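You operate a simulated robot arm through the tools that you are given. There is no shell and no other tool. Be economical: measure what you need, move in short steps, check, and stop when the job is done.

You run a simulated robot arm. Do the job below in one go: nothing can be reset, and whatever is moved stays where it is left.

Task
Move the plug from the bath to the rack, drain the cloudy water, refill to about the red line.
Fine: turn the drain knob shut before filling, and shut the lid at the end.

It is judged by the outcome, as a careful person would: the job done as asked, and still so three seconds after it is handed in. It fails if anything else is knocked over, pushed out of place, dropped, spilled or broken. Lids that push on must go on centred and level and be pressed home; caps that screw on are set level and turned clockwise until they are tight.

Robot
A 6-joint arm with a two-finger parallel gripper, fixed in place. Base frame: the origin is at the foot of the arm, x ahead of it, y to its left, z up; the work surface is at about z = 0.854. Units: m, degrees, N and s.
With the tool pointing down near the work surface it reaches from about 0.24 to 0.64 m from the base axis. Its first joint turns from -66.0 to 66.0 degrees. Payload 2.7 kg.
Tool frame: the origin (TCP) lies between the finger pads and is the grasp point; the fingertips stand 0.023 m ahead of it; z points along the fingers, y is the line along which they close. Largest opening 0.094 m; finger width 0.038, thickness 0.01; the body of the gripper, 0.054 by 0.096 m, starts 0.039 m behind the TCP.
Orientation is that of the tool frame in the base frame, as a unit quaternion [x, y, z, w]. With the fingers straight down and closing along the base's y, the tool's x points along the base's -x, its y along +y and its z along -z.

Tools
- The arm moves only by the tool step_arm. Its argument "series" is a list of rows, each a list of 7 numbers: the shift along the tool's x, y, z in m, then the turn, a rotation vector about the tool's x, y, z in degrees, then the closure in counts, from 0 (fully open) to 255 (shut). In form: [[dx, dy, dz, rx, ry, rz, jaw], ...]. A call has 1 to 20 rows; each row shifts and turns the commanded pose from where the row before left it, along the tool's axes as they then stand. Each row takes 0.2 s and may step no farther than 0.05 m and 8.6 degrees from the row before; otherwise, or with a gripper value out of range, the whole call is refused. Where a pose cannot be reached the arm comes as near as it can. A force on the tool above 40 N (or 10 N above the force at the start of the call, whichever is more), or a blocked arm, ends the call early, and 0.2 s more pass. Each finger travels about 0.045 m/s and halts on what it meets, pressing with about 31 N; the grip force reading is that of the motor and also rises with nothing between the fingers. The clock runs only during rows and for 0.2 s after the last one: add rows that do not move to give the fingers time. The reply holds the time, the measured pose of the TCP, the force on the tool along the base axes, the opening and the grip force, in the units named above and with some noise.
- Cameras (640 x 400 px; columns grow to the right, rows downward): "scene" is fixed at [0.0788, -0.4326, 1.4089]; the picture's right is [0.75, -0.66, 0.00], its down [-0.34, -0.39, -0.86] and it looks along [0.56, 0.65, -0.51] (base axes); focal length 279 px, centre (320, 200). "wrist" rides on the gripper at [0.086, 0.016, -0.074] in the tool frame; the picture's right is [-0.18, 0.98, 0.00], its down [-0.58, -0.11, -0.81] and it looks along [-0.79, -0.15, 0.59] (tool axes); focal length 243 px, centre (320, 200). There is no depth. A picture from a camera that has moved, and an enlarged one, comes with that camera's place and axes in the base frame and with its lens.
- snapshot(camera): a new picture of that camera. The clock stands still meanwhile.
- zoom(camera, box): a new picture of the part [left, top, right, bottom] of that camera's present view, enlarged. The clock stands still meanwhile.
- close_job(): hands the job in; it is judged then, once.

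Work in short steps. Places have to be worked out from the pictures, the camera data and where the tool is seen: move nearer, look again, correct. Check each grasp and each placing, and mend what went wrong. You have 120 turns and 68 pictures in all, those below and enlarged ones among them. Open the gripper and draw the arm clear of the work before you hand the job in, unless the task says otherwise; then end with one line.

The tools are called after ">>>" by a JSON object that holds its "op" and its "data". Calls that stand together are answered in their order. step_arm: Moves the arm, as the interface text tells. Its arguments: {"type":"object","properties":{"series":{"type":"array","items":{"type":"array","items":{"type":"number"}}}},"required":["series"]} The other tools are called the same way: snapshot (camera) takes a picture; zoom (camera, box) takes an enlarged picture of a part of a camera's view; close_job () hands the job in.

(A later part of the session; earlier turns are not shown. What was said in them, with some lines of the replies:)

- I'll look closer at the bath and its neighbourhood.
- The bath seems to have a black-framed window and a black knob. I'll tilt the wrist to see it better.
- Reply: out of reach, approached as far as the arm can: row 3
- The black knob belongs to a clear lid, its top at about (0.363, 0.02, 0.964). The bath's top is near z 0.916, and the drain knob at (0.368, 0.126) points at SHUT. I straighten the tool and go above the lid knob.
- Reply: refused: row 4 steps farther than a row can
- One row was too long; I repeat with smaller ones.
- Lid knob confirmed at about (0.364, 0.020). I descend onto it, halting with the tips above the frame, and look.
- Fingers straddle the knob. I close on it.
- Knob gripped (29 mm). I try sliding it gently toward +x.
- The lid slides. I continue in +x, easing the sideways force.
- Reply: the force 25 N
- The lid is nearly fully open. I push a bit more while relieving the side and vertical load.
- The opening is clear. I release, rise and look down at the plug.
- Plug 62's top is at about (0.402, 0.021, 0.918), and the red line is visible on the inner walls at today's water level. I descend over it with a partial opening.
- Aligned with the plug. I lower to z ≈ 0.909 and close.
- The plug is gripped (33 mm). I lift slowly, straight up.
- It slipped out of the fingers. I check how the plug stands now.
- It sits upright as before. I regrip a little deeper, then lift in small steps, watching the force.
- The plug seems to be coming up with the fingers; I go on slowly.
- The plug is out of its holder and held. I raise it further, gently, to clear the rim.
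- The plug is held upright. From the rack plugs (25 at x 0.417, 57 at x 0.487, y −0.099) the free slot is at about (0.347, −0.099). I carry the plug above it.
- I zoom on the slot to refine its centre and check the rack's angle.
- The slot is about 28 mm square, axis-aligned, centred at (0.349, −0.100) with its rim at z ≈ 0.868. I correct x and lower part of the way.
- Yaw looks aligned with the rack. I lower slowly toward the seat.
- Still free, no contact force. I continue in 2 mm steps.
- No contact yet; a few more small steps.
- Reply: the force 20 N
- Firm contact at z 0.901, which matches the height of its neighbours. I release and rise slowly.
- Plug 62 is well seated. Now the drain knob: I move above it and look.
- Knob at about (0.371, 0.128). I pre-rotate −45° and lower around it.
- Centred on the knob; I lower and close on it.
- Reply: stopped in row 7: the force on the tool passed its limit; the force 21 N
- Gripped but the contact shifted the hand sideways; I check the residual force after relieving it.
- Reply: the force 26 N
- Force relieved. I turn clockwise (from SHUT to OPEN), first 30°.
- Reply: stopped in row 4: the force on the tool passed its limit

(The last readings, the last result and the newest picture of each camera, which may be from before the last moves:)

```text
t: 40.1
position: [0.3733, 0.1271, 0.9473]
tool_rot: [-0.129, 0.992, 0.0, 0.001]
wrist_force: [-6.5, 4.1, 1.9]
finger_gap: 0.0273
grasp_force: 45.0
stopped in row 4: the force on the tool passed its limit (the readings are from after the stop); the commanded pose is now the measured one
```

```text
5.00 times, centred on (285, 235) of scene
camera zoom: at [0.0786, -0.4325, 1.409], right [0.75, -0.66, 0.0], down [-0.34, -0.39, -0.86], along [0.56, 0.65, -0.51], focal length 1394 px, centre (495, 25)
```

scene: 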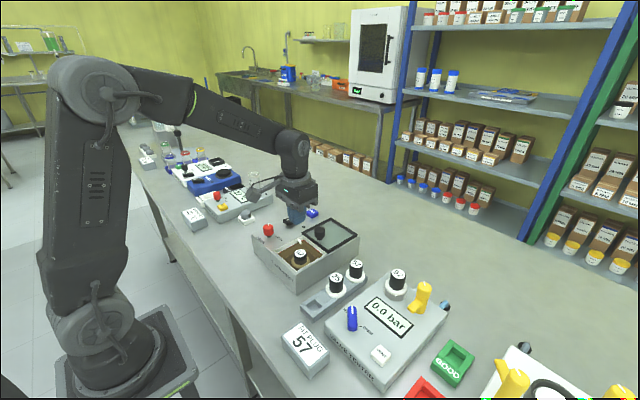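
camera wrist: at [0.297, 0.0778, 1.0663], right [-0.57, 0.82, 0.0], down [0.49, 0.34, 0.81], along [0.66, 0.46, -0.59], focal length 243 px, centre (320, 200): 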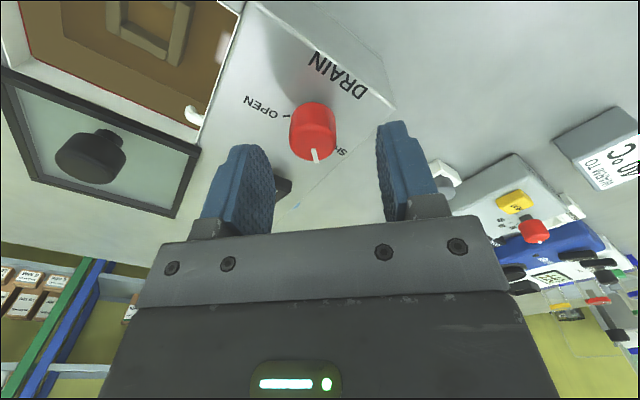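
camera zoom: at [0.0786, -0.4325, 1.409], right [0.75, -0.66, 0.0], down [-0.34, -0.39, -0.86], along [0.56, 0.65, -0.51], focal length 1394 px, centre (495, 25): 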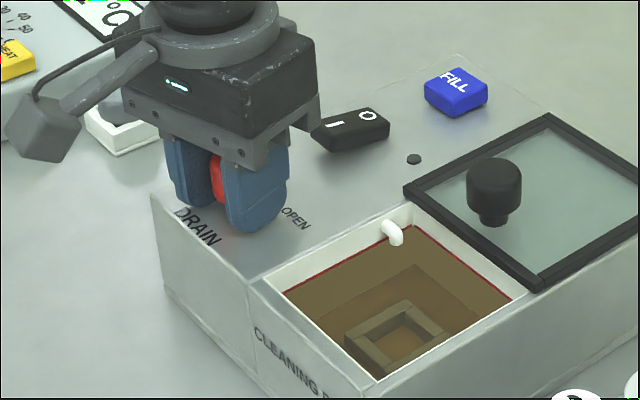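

It is turning and the water is already falling. I continue turning.

>>> {"op": "step_arm", "data": {"series": [[0, 0, 0, 0, 0, 7.5, 255], [0, 0, 0, 0, 0, 7.5, 255], [0, 0, 0, 0, 0, 0, 255]]}}

>>> {"op": "step_arm", "data": {"series": [[0, 0, 0, 0, 0, 7.5, 255], [0, 0, 0, 0, 0, 7.5, 255], [0, 0, 0, 0, 0, 0, 255]]}}

```text
t: 40.9
position: [0.373, 0.1277, 0.9476]
tool_rot: [0.002, 1.0, 0.001, 0.001]
wrist_force: [-14.3, 28.7, 1.7]
finger_gap: 0.0274
grasp_force: 44.4
```

```text
t: 41.7
position: [0.3735, 0.1295, 0.9478]
tool_rot: [0.132, 0.991, 0.002, 0.003]
wrist_force: [-11.4, 37.7, 1.8]
finger_gap: 0.0272
grasp_force: 45.0
```

Side force in +y; I shift with it by 3 mm and continue.

>>> {"op": "step_arm", "data": {"series": [[0.001, 0.003, 0, 0, 0, 0, 255], [0, 0, 0, 0, 0, 0, 255]]}}

>>> {"op": "step_arm", "data": {"series": [[0, 0, 0, 0, 0, 7.5, 255], [0, 0, 0, 0, 0, 7.5, 255], [0, 0, 0, 0, 0, 0, 255]]}}

```text
t: 42.3
position: [0.3727, 0.1296, 0.947]
tool_rot: [0.133, 0.991, 0.0, 0.002]
wrist_force: [-12.3, 18.7, 7.3]
finger_gap: 0.0276
grasp_force: 45.1
```

```text
t: 43.1
position: [0.3733, 0.1301, 0.948]
tool_rot: [0.261, 0.965, 0.001, 0.003]
wrist_force: [-2.8, 25.6, 3.8]
finger_gap: 0.0274
grasp_force: 45.3
```

Turned 75° so far; another 15°, easing sideways.

>>> {"op": "step_arm", "data": {"series": [[0, 0.0015, 0, 0, 0, 7.5, 255], [0, 0, 0, 0, 0, 7.5, 255], [0, 0, 0, 0, 0, 0, 255]]}}

>>> {"op": "zoom", "data": {"camera": "scene", "box": [225, 195, 345, 275]}}

```text
t: 43.9
position: [0.3743, 0.1312, 0.9478]
tool_rot: [0.384, 0.923, 0.001, 0.002]
wrist_force: [0.7, 26.3, -2.7]
finger_gap: 0.0272
grasp_force: 45.0
```

```text
5.00 times, centred on (285, 235) of scene
camera zoom: at [0.0788, -0.4318, 1.4092], right [0.75, -0.66, 0.0], down [-0.34, -0.39, -0.86], along [0.56, 0.65, -0.51], focal length 1394 px, centre (495, 25)
```

zoom: 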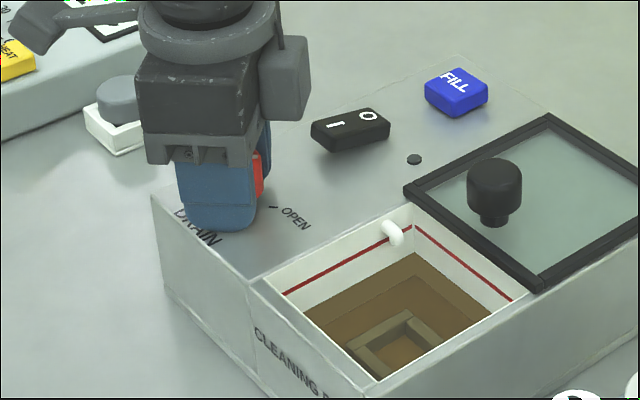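

The water is draining. I hold the knob and let time pass.

>>> {"op": "step_arm", "data": {"series": [[0.001, 0.001, 0, 0, 0, 0, 255], [0, 0, 0, 0, 0, 0, 255], [0, 0, 0, 0, 0, 0, 255], [0, 0, 0, 0, 0, 0, 255], [0, 0, 0, 0, 0, 0, 255], [0, 0, 0, 0, 0, 0, 255], [0, 0, 0, 0, 0, 0, 255], [0, 0, 0, 0, 0, 0, 255], [0, 0, 0, 0, 0, 0, 255], [0, 0, 0, 0, 0, 0, 255], [0, 0, 0, 0, 0, 0, 255], [0, 0, 0, 0, 0, 0, 255], [0, 0, 0, 0, 0, 0, 255], [0, 0, 0, 0, 0, 0, 255], [0, 0, 0, 0, 0, 0, 255], [0, 0, 0, 0, 0, 0, 255], [0, 0, 0, 0, 0, 0, 255], [0, 0, 0, 0, 0, 0, 255], [0, 0, 0, 0, 0, 0, 255], [0, 0, 0, 0, 0, 0, 255]]}}

>>> {"op": "zoom", "data": {"camera": "scene", "box": [225, 195, 345, 275]}}

```text
t: 48.1
position: [0.3745, 0.1311, 0.9472]
tool_rot: [0.385, 0.923, 0.001, 0.001]
wrist_force: [16.8, -4.6, 4.9]
finger_gap: 0.0276
grasp_force: 45.2
```

```text
5.00 times, centred on (285, 235) of scene
camera zoom: at [0.0792, -0.4327, 1.4088], right [0.75, -0.66, 0.0], down [-0.34, -0.39, -0.86], along [0.56, 0.65, -0.51], focal length 1394 px, centre (495, 25)
```

zoom: 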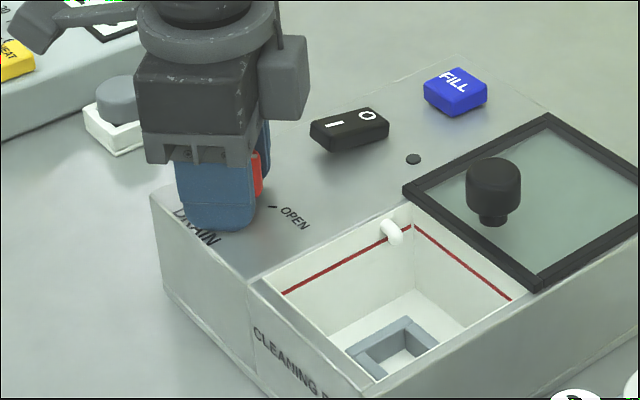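

The bath is empty. I turn the knob back counter-clockwise to SHUT, in 15° steps.

>>> {"op": "step_arm", "data": {"series": [[0, 0, 0, 0, 0, -7.5, 255], [0, 0, 0, 0, 0, -7.5, 255], [0, 0, 0, 0, 0, 0, 255]]}}

>>> {"op": "step_arm", "data": {"series": [[0, 0, 0, 0, 0, -7.5, 255], [0, 0, 0, 0, 0, -7.5, 255], [0, 0, 0, 0, 0, 0, 255]]}}

```text
t: 48.9
position: [0.3735, 0.1308, 0.948]
tool_rot: [0.26, 0.966, 0.0, 0.001]
wrist_force: [8.2, -15.1, 14.7]
finger_gap: 0.0274
grasp_force: 45.3
```

```text
t: 49.7
position: [0.3728, 0.1292, 0.9477]
tool_rot: [0.131, 0.991, 0.0, -0.001]
wrist_force: [-4.5, -31.3, 23.2]
finger_gap: 0.0275
grasp_force: 45.4
```

>>> {"op": "step_arm", "data": {"series": [[0, -0.003, -0.001, 0, 0, 0, 255], [0, 0, 0, 0, 0, -7.5, 255], [0, 0, 0, 0, 0, -7.5, 255], [0, 0, 0, 0, 0, 0, 255]]}}

>>> {"op": "step_arm", "data": {"series": [[0, -0.001, -0.0005, 0, 0, -7.5, 255], [0, 0, 0, 0, 0, -7.5, 255], [0, 0, 0, 0, 0, 0, 255]]}}

```text
t: 50.7
position: [0.372, 0.1288, 0.9468]
tool_rot: [0.0, 1.0, 0.0, 0.001]
wrist_force: [3.5, -19.5, -12.1]
finger_gap: 0.0274
grasp_force: 45.0
```

```text
t: 51.5
position: [0.3725, 0.1264, 0.9484]
tool_rot: [-0.13, 0.991, 0.0, 0.0]
wrist_force: [12.3, -22.5, -28.5]
finger_gap: 0.0273
grasp_force: 44.3
```

>>> {"op": "step_arm", "data": {"series": [[0, -0.002, 0.001, 0, 0, 0, 255], [0, 0, 0, 0, 0, -7.5, 255], [0, 0, 0, 0, 0, -7.5, 255], [0, 0, 0, 0, 0, 0, 255]]}}

>>> {"op": "step_arm", "data": {"series": [[0, -0.001, 0, 0, 0, -7.5, 255], [0, 0, 0, 0, 0, -7.5, 255], [0, 0, 0, 0, 0, 0, 255]]}}

```text
t: 52.5
position: [0.3744, 0.1259, 0.9478]
tool_rot: [-0.258, 0.966, 0.0, 0.0]
wrist_force: [3.0, -18.8, -11.2]
finger_gap: 0.0275
grasp_force: 45.1
```

```text
t: 53.3
position: [0.3744, 0.124, 0.9488]
tool_rot: [-0.382, 0.924, 0.0, 0.001]
wrist_force: [0.3, -20.2, -5.3]
finger_gap: 0.0273
grasp_force: 44.8
```

Back at the original yaw. I release, rise and check the pointer.

>>> {"op": "step_arm", "data": {"series": [[0, 0, 0, 0, 0, 0, 140], [0, 0, 0, 0, 0, 0, 100], [0, 0, 0, 0, 0, 0, 90], [0, 0, -0.04, 0, 0, 0, 90], [0, 0, -0.04, 0, 0, 7.5, 60], [0, 0, -0.03, 0, 0, 7.5, 0], [0, 0, 0, 0, 0, 7.5, 0], [0, 0, 0, 0, 0, 7.5, 0], [0, 0, 0, 0, 0, 7.5, 0], [0, 0, 0, 0, 0, 7.5, 0], [0, 0, 0, 0, 0, 0, 0]]}}

>>> {"op": "zoom", "data": {"camera": "wrist", "box": [160, 0, 480, 200]}}

```text
t: 55.7
position: [0.3735, 0.1259, 1.0581]
tool_rot: [0.003, 1.0, 0.0, 0.002]
wrist_force: [0.5, 0.1, 0.4]
finger_gap: 0.0939
grasp_force: 0.1
```

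```text
2.00 times, centred on (320, 100) of wrist
camera zoom: at [0.2862, 0.1419, 1.1326], right [0.19, 0.98, 0.0], down [0.58, -0.11, 0.81], along [0.79, -0.15, -0.59], focal length 485 px, centre (320, 400)
```

zoom: 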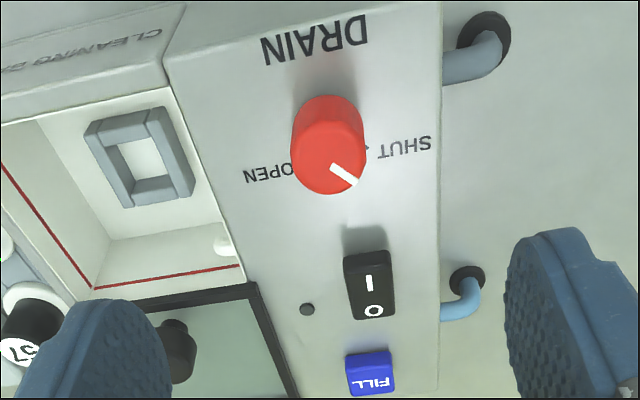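

The pointer is back at SHUT. FILL is at about (0.530, 0.129); I move above it with closed fingers.

>>> {"op": "step_arm", "data": {"series": [[-0.045, 0.001, 0, 0, 0, 0, 255], [-0.045, 0.001, 0, 0, 0, 0, 255], [-0.045, 0.001, 0, 0, 0, 0, 255], [-0.0215, 0, 0, 0, 0, 0, 255], [0, 0, 0.04, 0, 0, 0, 255], [0, 0, 0.03, 0, 0, 0, 255], [0, 0, 0, 0, 0, 0, 255], [0, 0, 0, 0, 0, 0, 255], [0, 0, 0, 0, 0, 0, 255]]}}

>>> {"op": "zoom", "data": {"camera": "scene", "box": [245, 185, 365, 265]}}

>>> {"op": "zoom", "data": {"camera": "wrist", "box": [220, 40, 420, 165]}}

```text
t: 57.7
position: [0.5316, 0.1264, 0.9882]
tool_rot: [0.002, 1.0, 0.0, 0.001]
wrist_force: [-0.7, 0.2, -0.3]
finger_gap: 0.0
grasp_force: 31.0
```

```text
5.00 times, centred on (305, 225) of scene
camera zoom: at [0.0788, -0.4326, 1.4089], right [0.75, -0.66, 0.0], down [-0.34, -0.39, -0.86], along [0.56, 0.65, -0.51], focal length 1394 px, centre (395, 75)
```

zoom: 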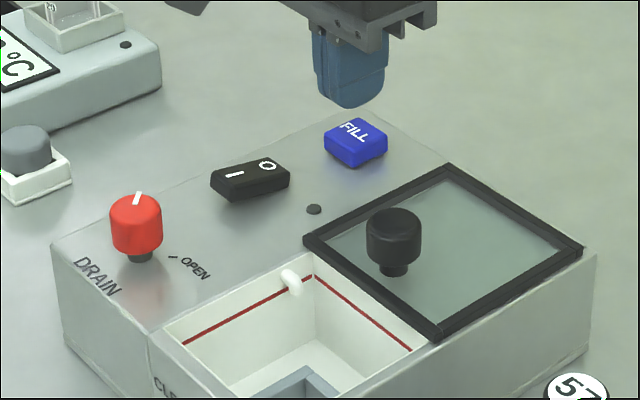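

```text
3.20 times, centred on (320, 102) of wrist
camera zoom: at [0.444, 0.1433, 1.0622], right [0.19, 0.98, 0.0], down [0.58, -0.11, 0.81], along [0.79, -0.15, -0.59], focal length 776 px, centre (320, 512)
```

zoom: 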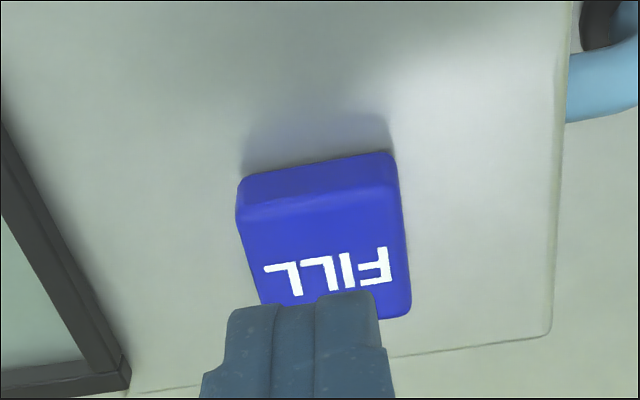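

Well aligned over FILL. I lower gently to contact.

>>> {"op": "step_arm", "data": {"series": [[-0.002, 0.001, 0.015, 0, 0, 0, 255], [0, 0, 0.012, 0, 0, 0, 255], [0, 0, 0, 0, 0, 0, 255]]}}

>>> {"op": "step_arm", "data": {"series": [[0, 0, 0.002, 0, 0, 0, 255], [0, 0, 0.002, 0, 0, 0, 255], [0, 0, 0, 0, 0, 0, 255]]}}

```text
t: 58.5
position: [0.5342, 0.128, 0.9613]
tool_rot: [0.002, 1.0, 0.002, 0.002]
wrist_force: [0.2, 0.4, 1.0]
finger_gap: 0.0
grasp_force: 31.0
```

```text
t: 59.3
position: [0.5336, 0.1289, 0.9567]
tool_rot: [0.002, 1.0, 0.0, 0.001]
wrist_force: [0.4, -1.6, 1.7]
finger_gap: 0.0002
grasp_force: 31.0
```

>>> {"op": "step_arm", "data": {"series": [[0, 0, 0.002, 0, 0, 0, 255], [0, 0, 0.002, 0, 0, 0, 255], [0, 0, 0, 0, 0, 0, 255]]}}

>>> {"op": "zoom", "data": {"camera": "scene", "box": [245, 205, 365, 285]}}

```text
t: 60.1
position: [0.5321, 0.1284, 0.954]
tool_rot: [0.002, 1.0, 0.0, 0.002]
wrist_force: [-3.8, -2.5, 13.9]
finger_gap: 0.0
grasp_force: 31.1
```

```text
5.00 times, centred on (305, 245) of scene
camera zoom: at [0.0785, -0.4327, 1.4089], right [0.75, -0.66, 0.0], down [-0.34, -0.39, -0.86], along [0.56, 0.65, -0.51], focal length 1394 px, centre (395, -25)
```

zoom: 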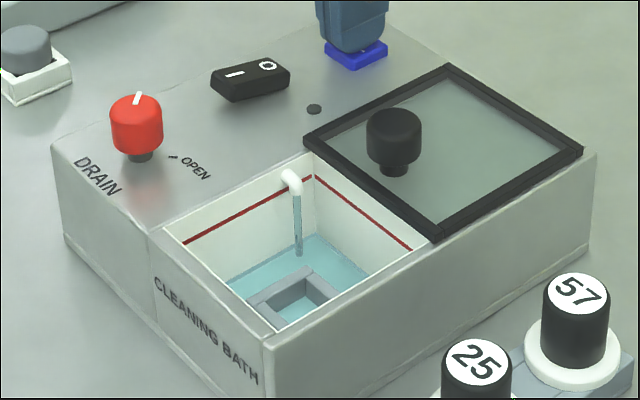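

Filling while pressed. I hold for one second and look.

>>> {"op": "step_arm", "data": {"series": [[0, 0, 0, 0, 0, 0, 255], [0, 0, 0, 0, 0, 0, 255], [0, 0, 0, 0, 0, 0, 255], [0, 0, 0, 0, 0, 0, 255]]}}

>>> {"op": "zoom", "data": {"camera": "scene", "box": [245, 205, 365, 285]}}

```text
t: 61.1
position: [0.5333, 0.1279, 0.9544]
tool_rot: [0.002, 1.0, 0.0, 0.002]
wrist_force: [-1.7, -3.6, 16.6]
finger_gap: 0.0
grasp_force: 30.7
```

```text
5.00 times, centred on (305, 245) of scene
camera zoom: at [0.0785, -0.4327, 1.4089], right [0.75, -0.66, 0.0], down [-0.34, -0.39, -0.86], along [0.56, 0.65, -0.51], focal length 1394 px, centre (395, -25)
```

zoom: 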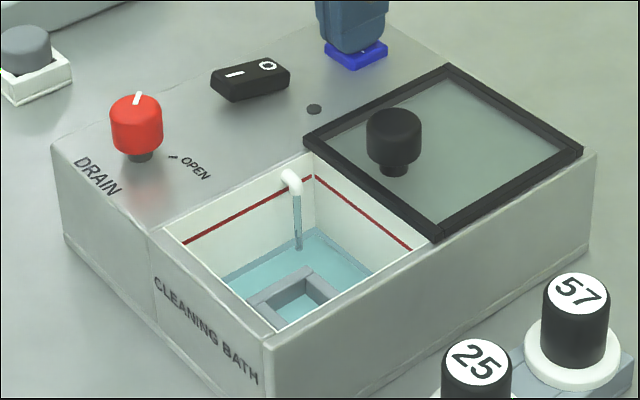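

Rises about 7 px/s, about 52 px remain to the red line at the corner. I hold 4 s more.

>>> {"op": "step_arm", "data": {"series": [[0, 0, 0, 0, 0, 0, 255], [0, 0, 0, 0, 0, 0, 255], [0, 0, 0, 0, 0, 0, 255], [0, 0, 0, 0, 0, 0, 255], [0, 0, 0, 0, 0, 0, 255], [0, 0, 0, 0, 0, 0, 255], [0, 0, 0, 0, 0, 0, 255], [0, 0, 0, 0, 0, 0, 255], [0, 0, 0, 0, 0, 0, 255], [0, 0, 0, 0, 0, 0, 255], [0, 0, 0, 0, 0, 0, 255], [0, 0, 0, 0, 0, 0, 255], [0, 0, 0, 0, 0, 0, 255], [0, 0, 0, 0, 0, 0, 255], [0, 0, 0, 0, 0, 0, 255], [0, 0, 0, 0, 0, 0, 255], [0, 0, 0, 0, 0, 0, 255], [0, 0, 0, 0, 0, 0, 255], [0, 0, 0, 0, 0, 0, 255]]}}

>>> {"op": "zoom", "data": {"camera": "scene", "box": [245, 205, 365, 285]}}

```text
t: 65.1
position: [0.5326, 0.1282, 0.954]
tool_rot: [0.002, 1.0, 0.001, 0.002]
wrist_force: [2.9, -0.9, 17.7]
finger_gap: 0.0
grasp_force: 30.7
```

```text
5.00 times, centred on (305, 245) of scene
camera zoom: at [0.0786, -0.4327, 1.4089], right [0.75, -0.66, 0.0], down [-0.34, -0.39, -0.86], along [0.56, 0.65, -0.51], focal length 1394 px, centre (395, -25)
```

zoom: 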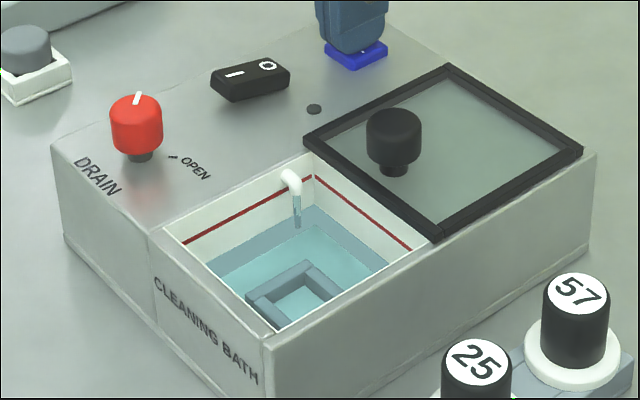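

About 27 px (≈4.2 s) remain. I hold 3 s, then check.

>>> {"op": "step_arm", "data": {"series": [[0, 0, 0, 0, 0, 0, 255], [0, 0, 0, 0, 0, 0, 255], [0, 0, 0, 0, 0, 0, 255], [0, 0, 0, 0, 0, 0, 255], [0, 0, 0, 0, 0, 0, 255], [0, 0, 0, 0, 0, 0, 255], [0, 0, 0, 0, 0, 0, 255], [0, 0, 0, 0, 0, 0, 255], [0, 0, 0, 0, 0, 0, 255], [0, 0, 0, 0, 0, 0, 255], [0, 0, 0, 0, 0, 0, 255], [0, 0, 0, 0, 0, 0, 255], [0, 0, 0, 0, 0, 0, 255], [0, 0, 0, 0, 0, 0, 255]]}}

>>> {"op": "zoom", "data": {"camera": "scene", "box": [245, 205, 365, 285]}}

```text
t: 68.1
position: [0.5333, 0.1292, 0.9531]
tool_rot: [0.001, 1.0, 0.001, 0.002]
wrist_force: [1.7, -0.7, 18.2]
finger_gap: 0.0
grasp_force: 30.4
```

```text
5.00 times, centred on (305, 245) of scene
camera zoom: at [0.0785, -0.4326, 1.4089], right [0.75, -0.66, 0.0], down [-0.34, -0.39, -0.86], along [0.56, 0.65, -0.51], focal length 1394 px, centre (395, -25)
```

zoom: 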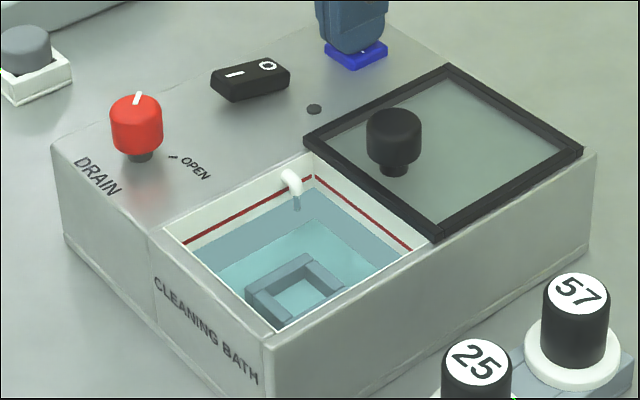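

About 9 px left (≈1.5 s). I hold 1 s more and zoom in.

>>> {"op": "step_arm", "data": {"series": [[0, 0, 0, 0, 0, 0, 255], [0, 0, 0, 0, 0, 0, 255], [0, 0, 0, 0, 0, 0, 255], [0, 0, 0, 0, 0, 0, 255]]}}

>>> {"op": "zoom", "data": {"camera": "scene", "box": [275, 230, 335, 270]}}

```text
t: 69.1
position: [0.5327, 0.1292, 0.9552]
tool_rot: [0.002, 1.0, 0.001, 0.002]
wrist_force: [0.3, 0.4, 18.0]
finger_gap: 0.0001
grasp_force: 30.7
```

```text
10.00 times, centred on (305, 250) of scene
camera zoom: at [0.0785, -0.4326, 1.4089], right [0.75, -0.66, 0.0], down [-0.34, -0.39, -0.86], along [0.56, 0.65, -0.51], focal length 2788 px, centre (470, -300)
```

zoom: 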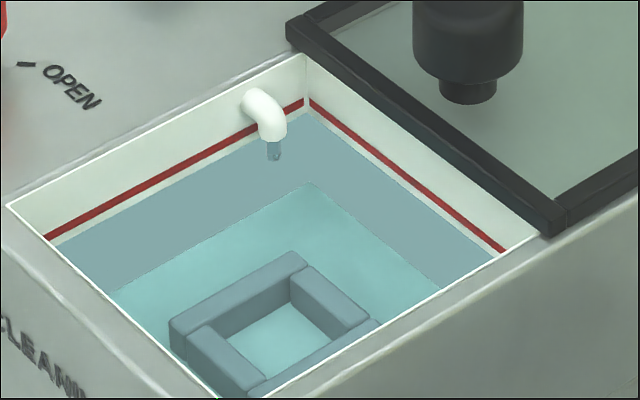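

About 5 px (at the 5× scale) short, ≈0.85 s. I hold 0.8 s more, then lift off the button.

>>> {"op": "step_arm", "data": {"series": [[0, 0, 0, 0, 0, 0, 255], [0, 0, 0, 0, 0, 0, 255], [0, 0, 0, 0, 0, 0, 255], [0, 0, 0, 0, 0, 0, 255], [0, 0, -0.03, 0, 0, 0, 255], [0, 0, -0.03, 0, 0, 0, 255], [0, 0, 0, 0, 0, 0, 255]]}}

>>> {"op": "zoom", "data": {"camera": "scene", "box": [275, 230, 335, 270]}}

```text
t: 70.7
position: [0.5328, 0.1286, 1.0139]
tool_rot: [0.002, 1.0, 0.0, 0.001]
wrist_force: [0.7, -0.4, 0.0]
finger_gap: 0.0001
grasp_force: 31.4
```

```text
10.00 times, centred on (305, 250) of scene
camera zoom: at [0.0788, -0.4326, 1.4089], right [0.75, -0.66, 0.0], down [-0.34, -0.39, -0.86], along [0.56, 0.65, -0.51], focal length 2788 px, centre (470, -300)
```

zoom: 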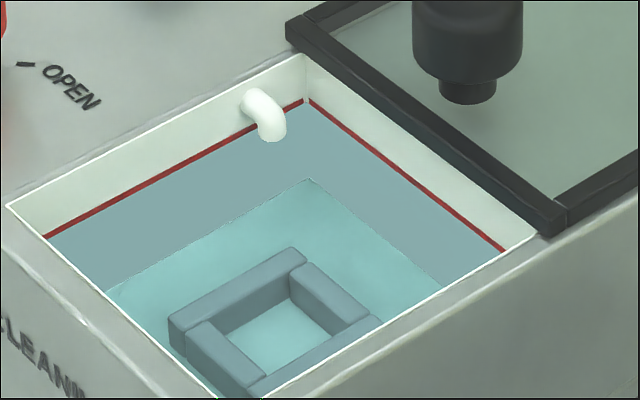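

The level sits right on the red line and the flow has stopped. Now I go over the lid knob at (0.467, 0.020).

>>> {"op": "step_arm", "data": {"series": [[0, 0, -0.02, 0, 0, 0, 180], [0.02, -0.036, 0, 0, 0, 0, 100], [0.022, -0.036, 0, 0, 0, 0, 100], [0.0235, -0.0365, 0, 0, 0, 0, 100], [0, 0, 0.03, 0, 0, 0, 100], [0, 0, 0.025, 0, 0, 0, 100], [0, 0, 0, 0, 0, 0, 100], [0, 0, 0, 0, 0, 0, 100]]}}

>>> {"op": "zoom", "data": {"camera": "wrist", "box": [200, 0, 440, 150]}}

```text
t: 72.5
position: [0.4663, 0.02, 0.978]
tool_rot: [0.002, 1.0, 0.0, 0.002]
wrist_force: [-0.3, 0.2, 0.0]
finger_gap: 0.0573
grasp_force: 0.1
```

```text
2.67 times, centred on (320, 75) of wrist
camera zoom: at [0.3789, 0.0368, 1.0524], right [0.19, 0.98, 0.0], down [0.58, -0.11, 0.81], along [0.79, -0.15, -0.59], focal length 647 px, centre (320, 533)
```

zoom: 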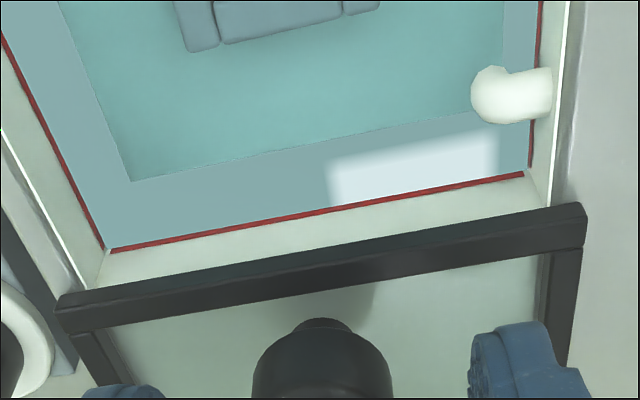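

Centred. I lower and grip the lid knob.

>>> {"op": "step_arm", "data": {"series": [[0, 0, 0.015, 0, 0, 0, 100], [0, 0, 0.0085, 0, 0, 0, 100], [0, 0, 0, 0, 0, 0, 180], [0, 0, 0, 0, 0, 0, 255], [0, 0, 0, 0, 0, 0, 255], [0, 0, 0, 0, 0, 0, 255]]}}

>>> {"op": "step_arm", "data": {"series": [[0.004, 0, 0, 0, 0, 0, 255], [0.01, 0, 0, 0, 0, 0, 255], [0.01, 0, 0, 0, 0, 0, 255], [0.01, 0, 0, 0, 0, 0, 255], [0, 0, 0, 0, 0, 0, 255]]}}

```text
t: 73.9
position: [0.4677, 0.0193, 0.9542]
tool_rot: [0.002, 1.0, 0.001, 0.002]
wrist_force: [-0.5, -2.7, 8.7]
finger_gap: 0.0293
grasp_force: 45.1
```

```text
t: 75.1
position: [0.4319, 0.0186, 0.9551]
tool_rot: [0.002, 1.0, 0.0, 0.003]
wrist_force: [0.6, -9.8, 12.6]
finger_gap: 0.0291
grasp_force: 44.9
```

The lid slides back. I continue to near its closed place.

>>> {"op": "step_arm", "data": {"series": [[0.01, -0.001, -0.0005, 0, 0, 0, 255], [0.01, 0, 0, 0, 0, 0, 255], [0.01, 0, 0, 0, 0, 0, 255], [0.01, 0, 0, 0, 0, 0, 255], [0.01, 0, 0, 0, 0, 0, 255], [0.01, 0, 0, 0, 0, 0, 255], [0.006, 0, 0, 0, 0, 0, 255], [0, 0, 0, 0, 0, 0, 255]]}}

>>> {"op": "zoom", "data": {"camera": "scene", "box": [245, 205, 365, 285]}}

```text
t: 76.9
position: [0.3661, 0.0207, 0.9548]
tool_rot: [0.003, 1.0, 0.0, 0.001]
wrist_force: [-0.1, 5.8, 6.1]
finger_gap: 0.0294
grasp_force: 45.3
```

```text
5.00 times, centred on (305, 245) of scene
camera zoom: at [0.0787, -0.4324, 1.409], right [0.75, -0.66, 0.0], down [-0.34, -0.39, -0.86], along [0.56, 0.65, -0.51], focal length 1394 px, centre (395, -25)
```

zoom: 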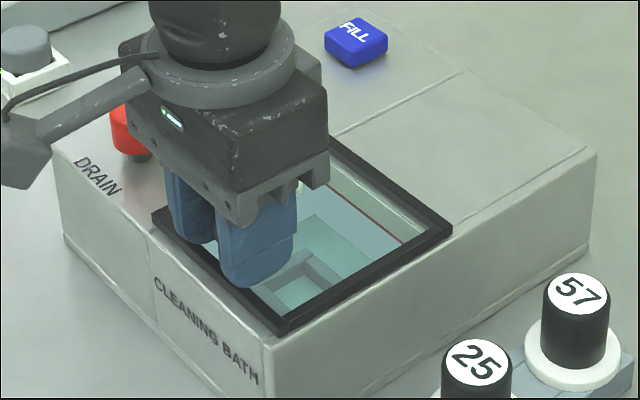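

About 2–3 mm short of the original place; I push the rest until it stops.

>>> {"op": "step_arm", "data": {"series": [[0.0015, 0, 0, 0, 0, 0, 255], [0.0015, 0, 0, 0, 0, 0, 255], [0.001, 0, 0, 0, 0, 0, 255], [0, 0, 0, 0, 0, 0, 255]]}}

>>> {"op": "zoom", "data": {"camera": "scene", "box": [245, 205, 365, 285]}}

```text
t: 77.9
position: [0.3629, 0.0201, 0.9542]
tool_rot: [0.001, 1.0, 0.001, 0.001]
wrist_force: [4.1, 13.1, 6.8]
finger_gap: 0.0294
grasp_force: 44.4
```

```text
5.00 times, centred on (305, 245) of scene
camera zoom: at [0.0789, -0.4322, 1.409], right [0.75, -0.66, 0.0], down [-0.34, -0.39, -0.86], along [0.56, 0.65, -0.51], focal length 1394 px, centre (395, -25)
```

zoom: 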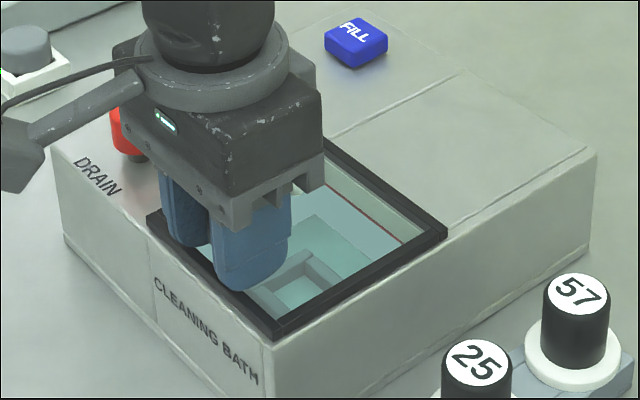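

Practically in its original place, with the stop beginning to be felt. One more millimetre, then release and withdraw.

>>> {"op": "step_arm", "data": {"series": [[0.001, 0, 0, 0, 0, 0, 255], [0, 0, 0, 0, 0, 0, 255]]}}

>>> {"op": "step_arm", "data": {"series": [[0, 0, 0, 0, 0, 0, 140], [0, 0, 0, 0, 0, 0, 100], [0, 0, 0, 0, 0, 0, 80], [0, 0, -0.03, 0, 0, 0, 80], [0, 0, -0.04, 0, 0, 0, 40], [0, 0, -0.05, 0, 0, 0, 0], [0, 0, -0.05, 0, 0, 0, 0], [0, 0, -0.05, 0, 0, 0, 0], [0, 0, 0, 0, 0, 0, 0]]}}

>>> {"op": "zoom", "data": {"camera": "scene", "box": [245, 205, 365, 285]}}

>>> {"op": "snapshot", "data": {"camera": "scene"}}

```text
t: 78.5
position: [0.3631, 0.0202, 0.9554]
tool_rot: [0.001, 1.0, 0.001, 0.004]
wrist_force: [11.4, 15.0, -0.2]
finger_gap: 0.0297
grasp_force: 45.5
```

```text
t: 80.5
position: [0.3618, 0.0194, 1.173]
tool_rot: [0.002, 1.0, 0.0, 0.001]
wrist_force: [1.1, -0.5, 0.5]
finger_gap: 0.0941
grasp_force: 0.1
```

```text
5.00 times, centred on (305, 245) of scene
camera zoom: at [0.0788, -0.4326, 1.4089], right [0.75, -0.66, 0.0], down [-0.34, -0.39, -0.86], along [0.56, 0.65, -0.51], focal length 1394 px, centre (395, -25)
```

zoom: 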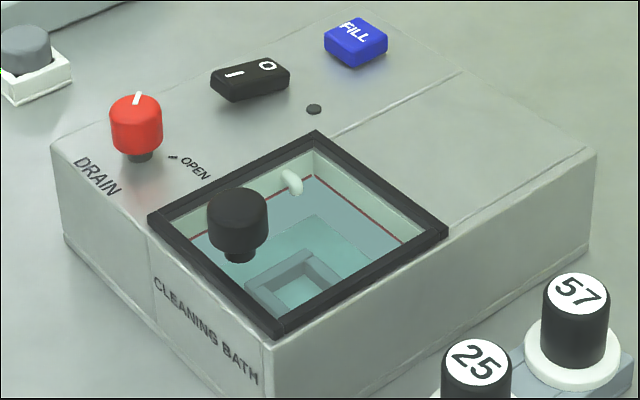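

```text
11 pictures are left
```

scene: 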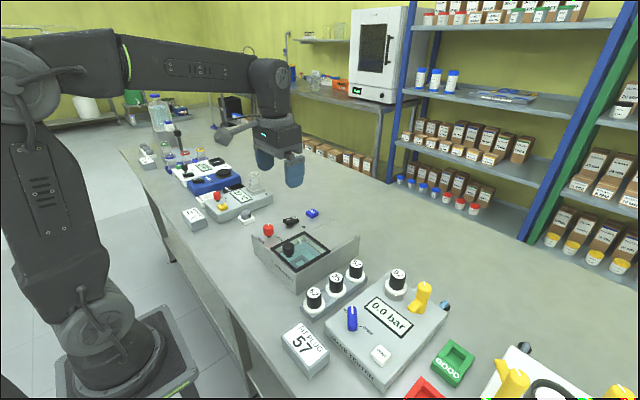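

Every part checks out: the lid is back in its original closed place, the drain knob points to SHUT, the clear water is at the red line, plug 62 is in the rack and the arm is clear. I hand it in.

>>> {"op": "close_job", "data": {}}

```text
The job is handed in.
```

Job handed in: plug 62 is in the rack, the cloudy water is drained, the drain is shut, the bath is refilled to the red line and the lid is closed; on the first lift the plug slipped from the fingers inside the bath but stayed upright.
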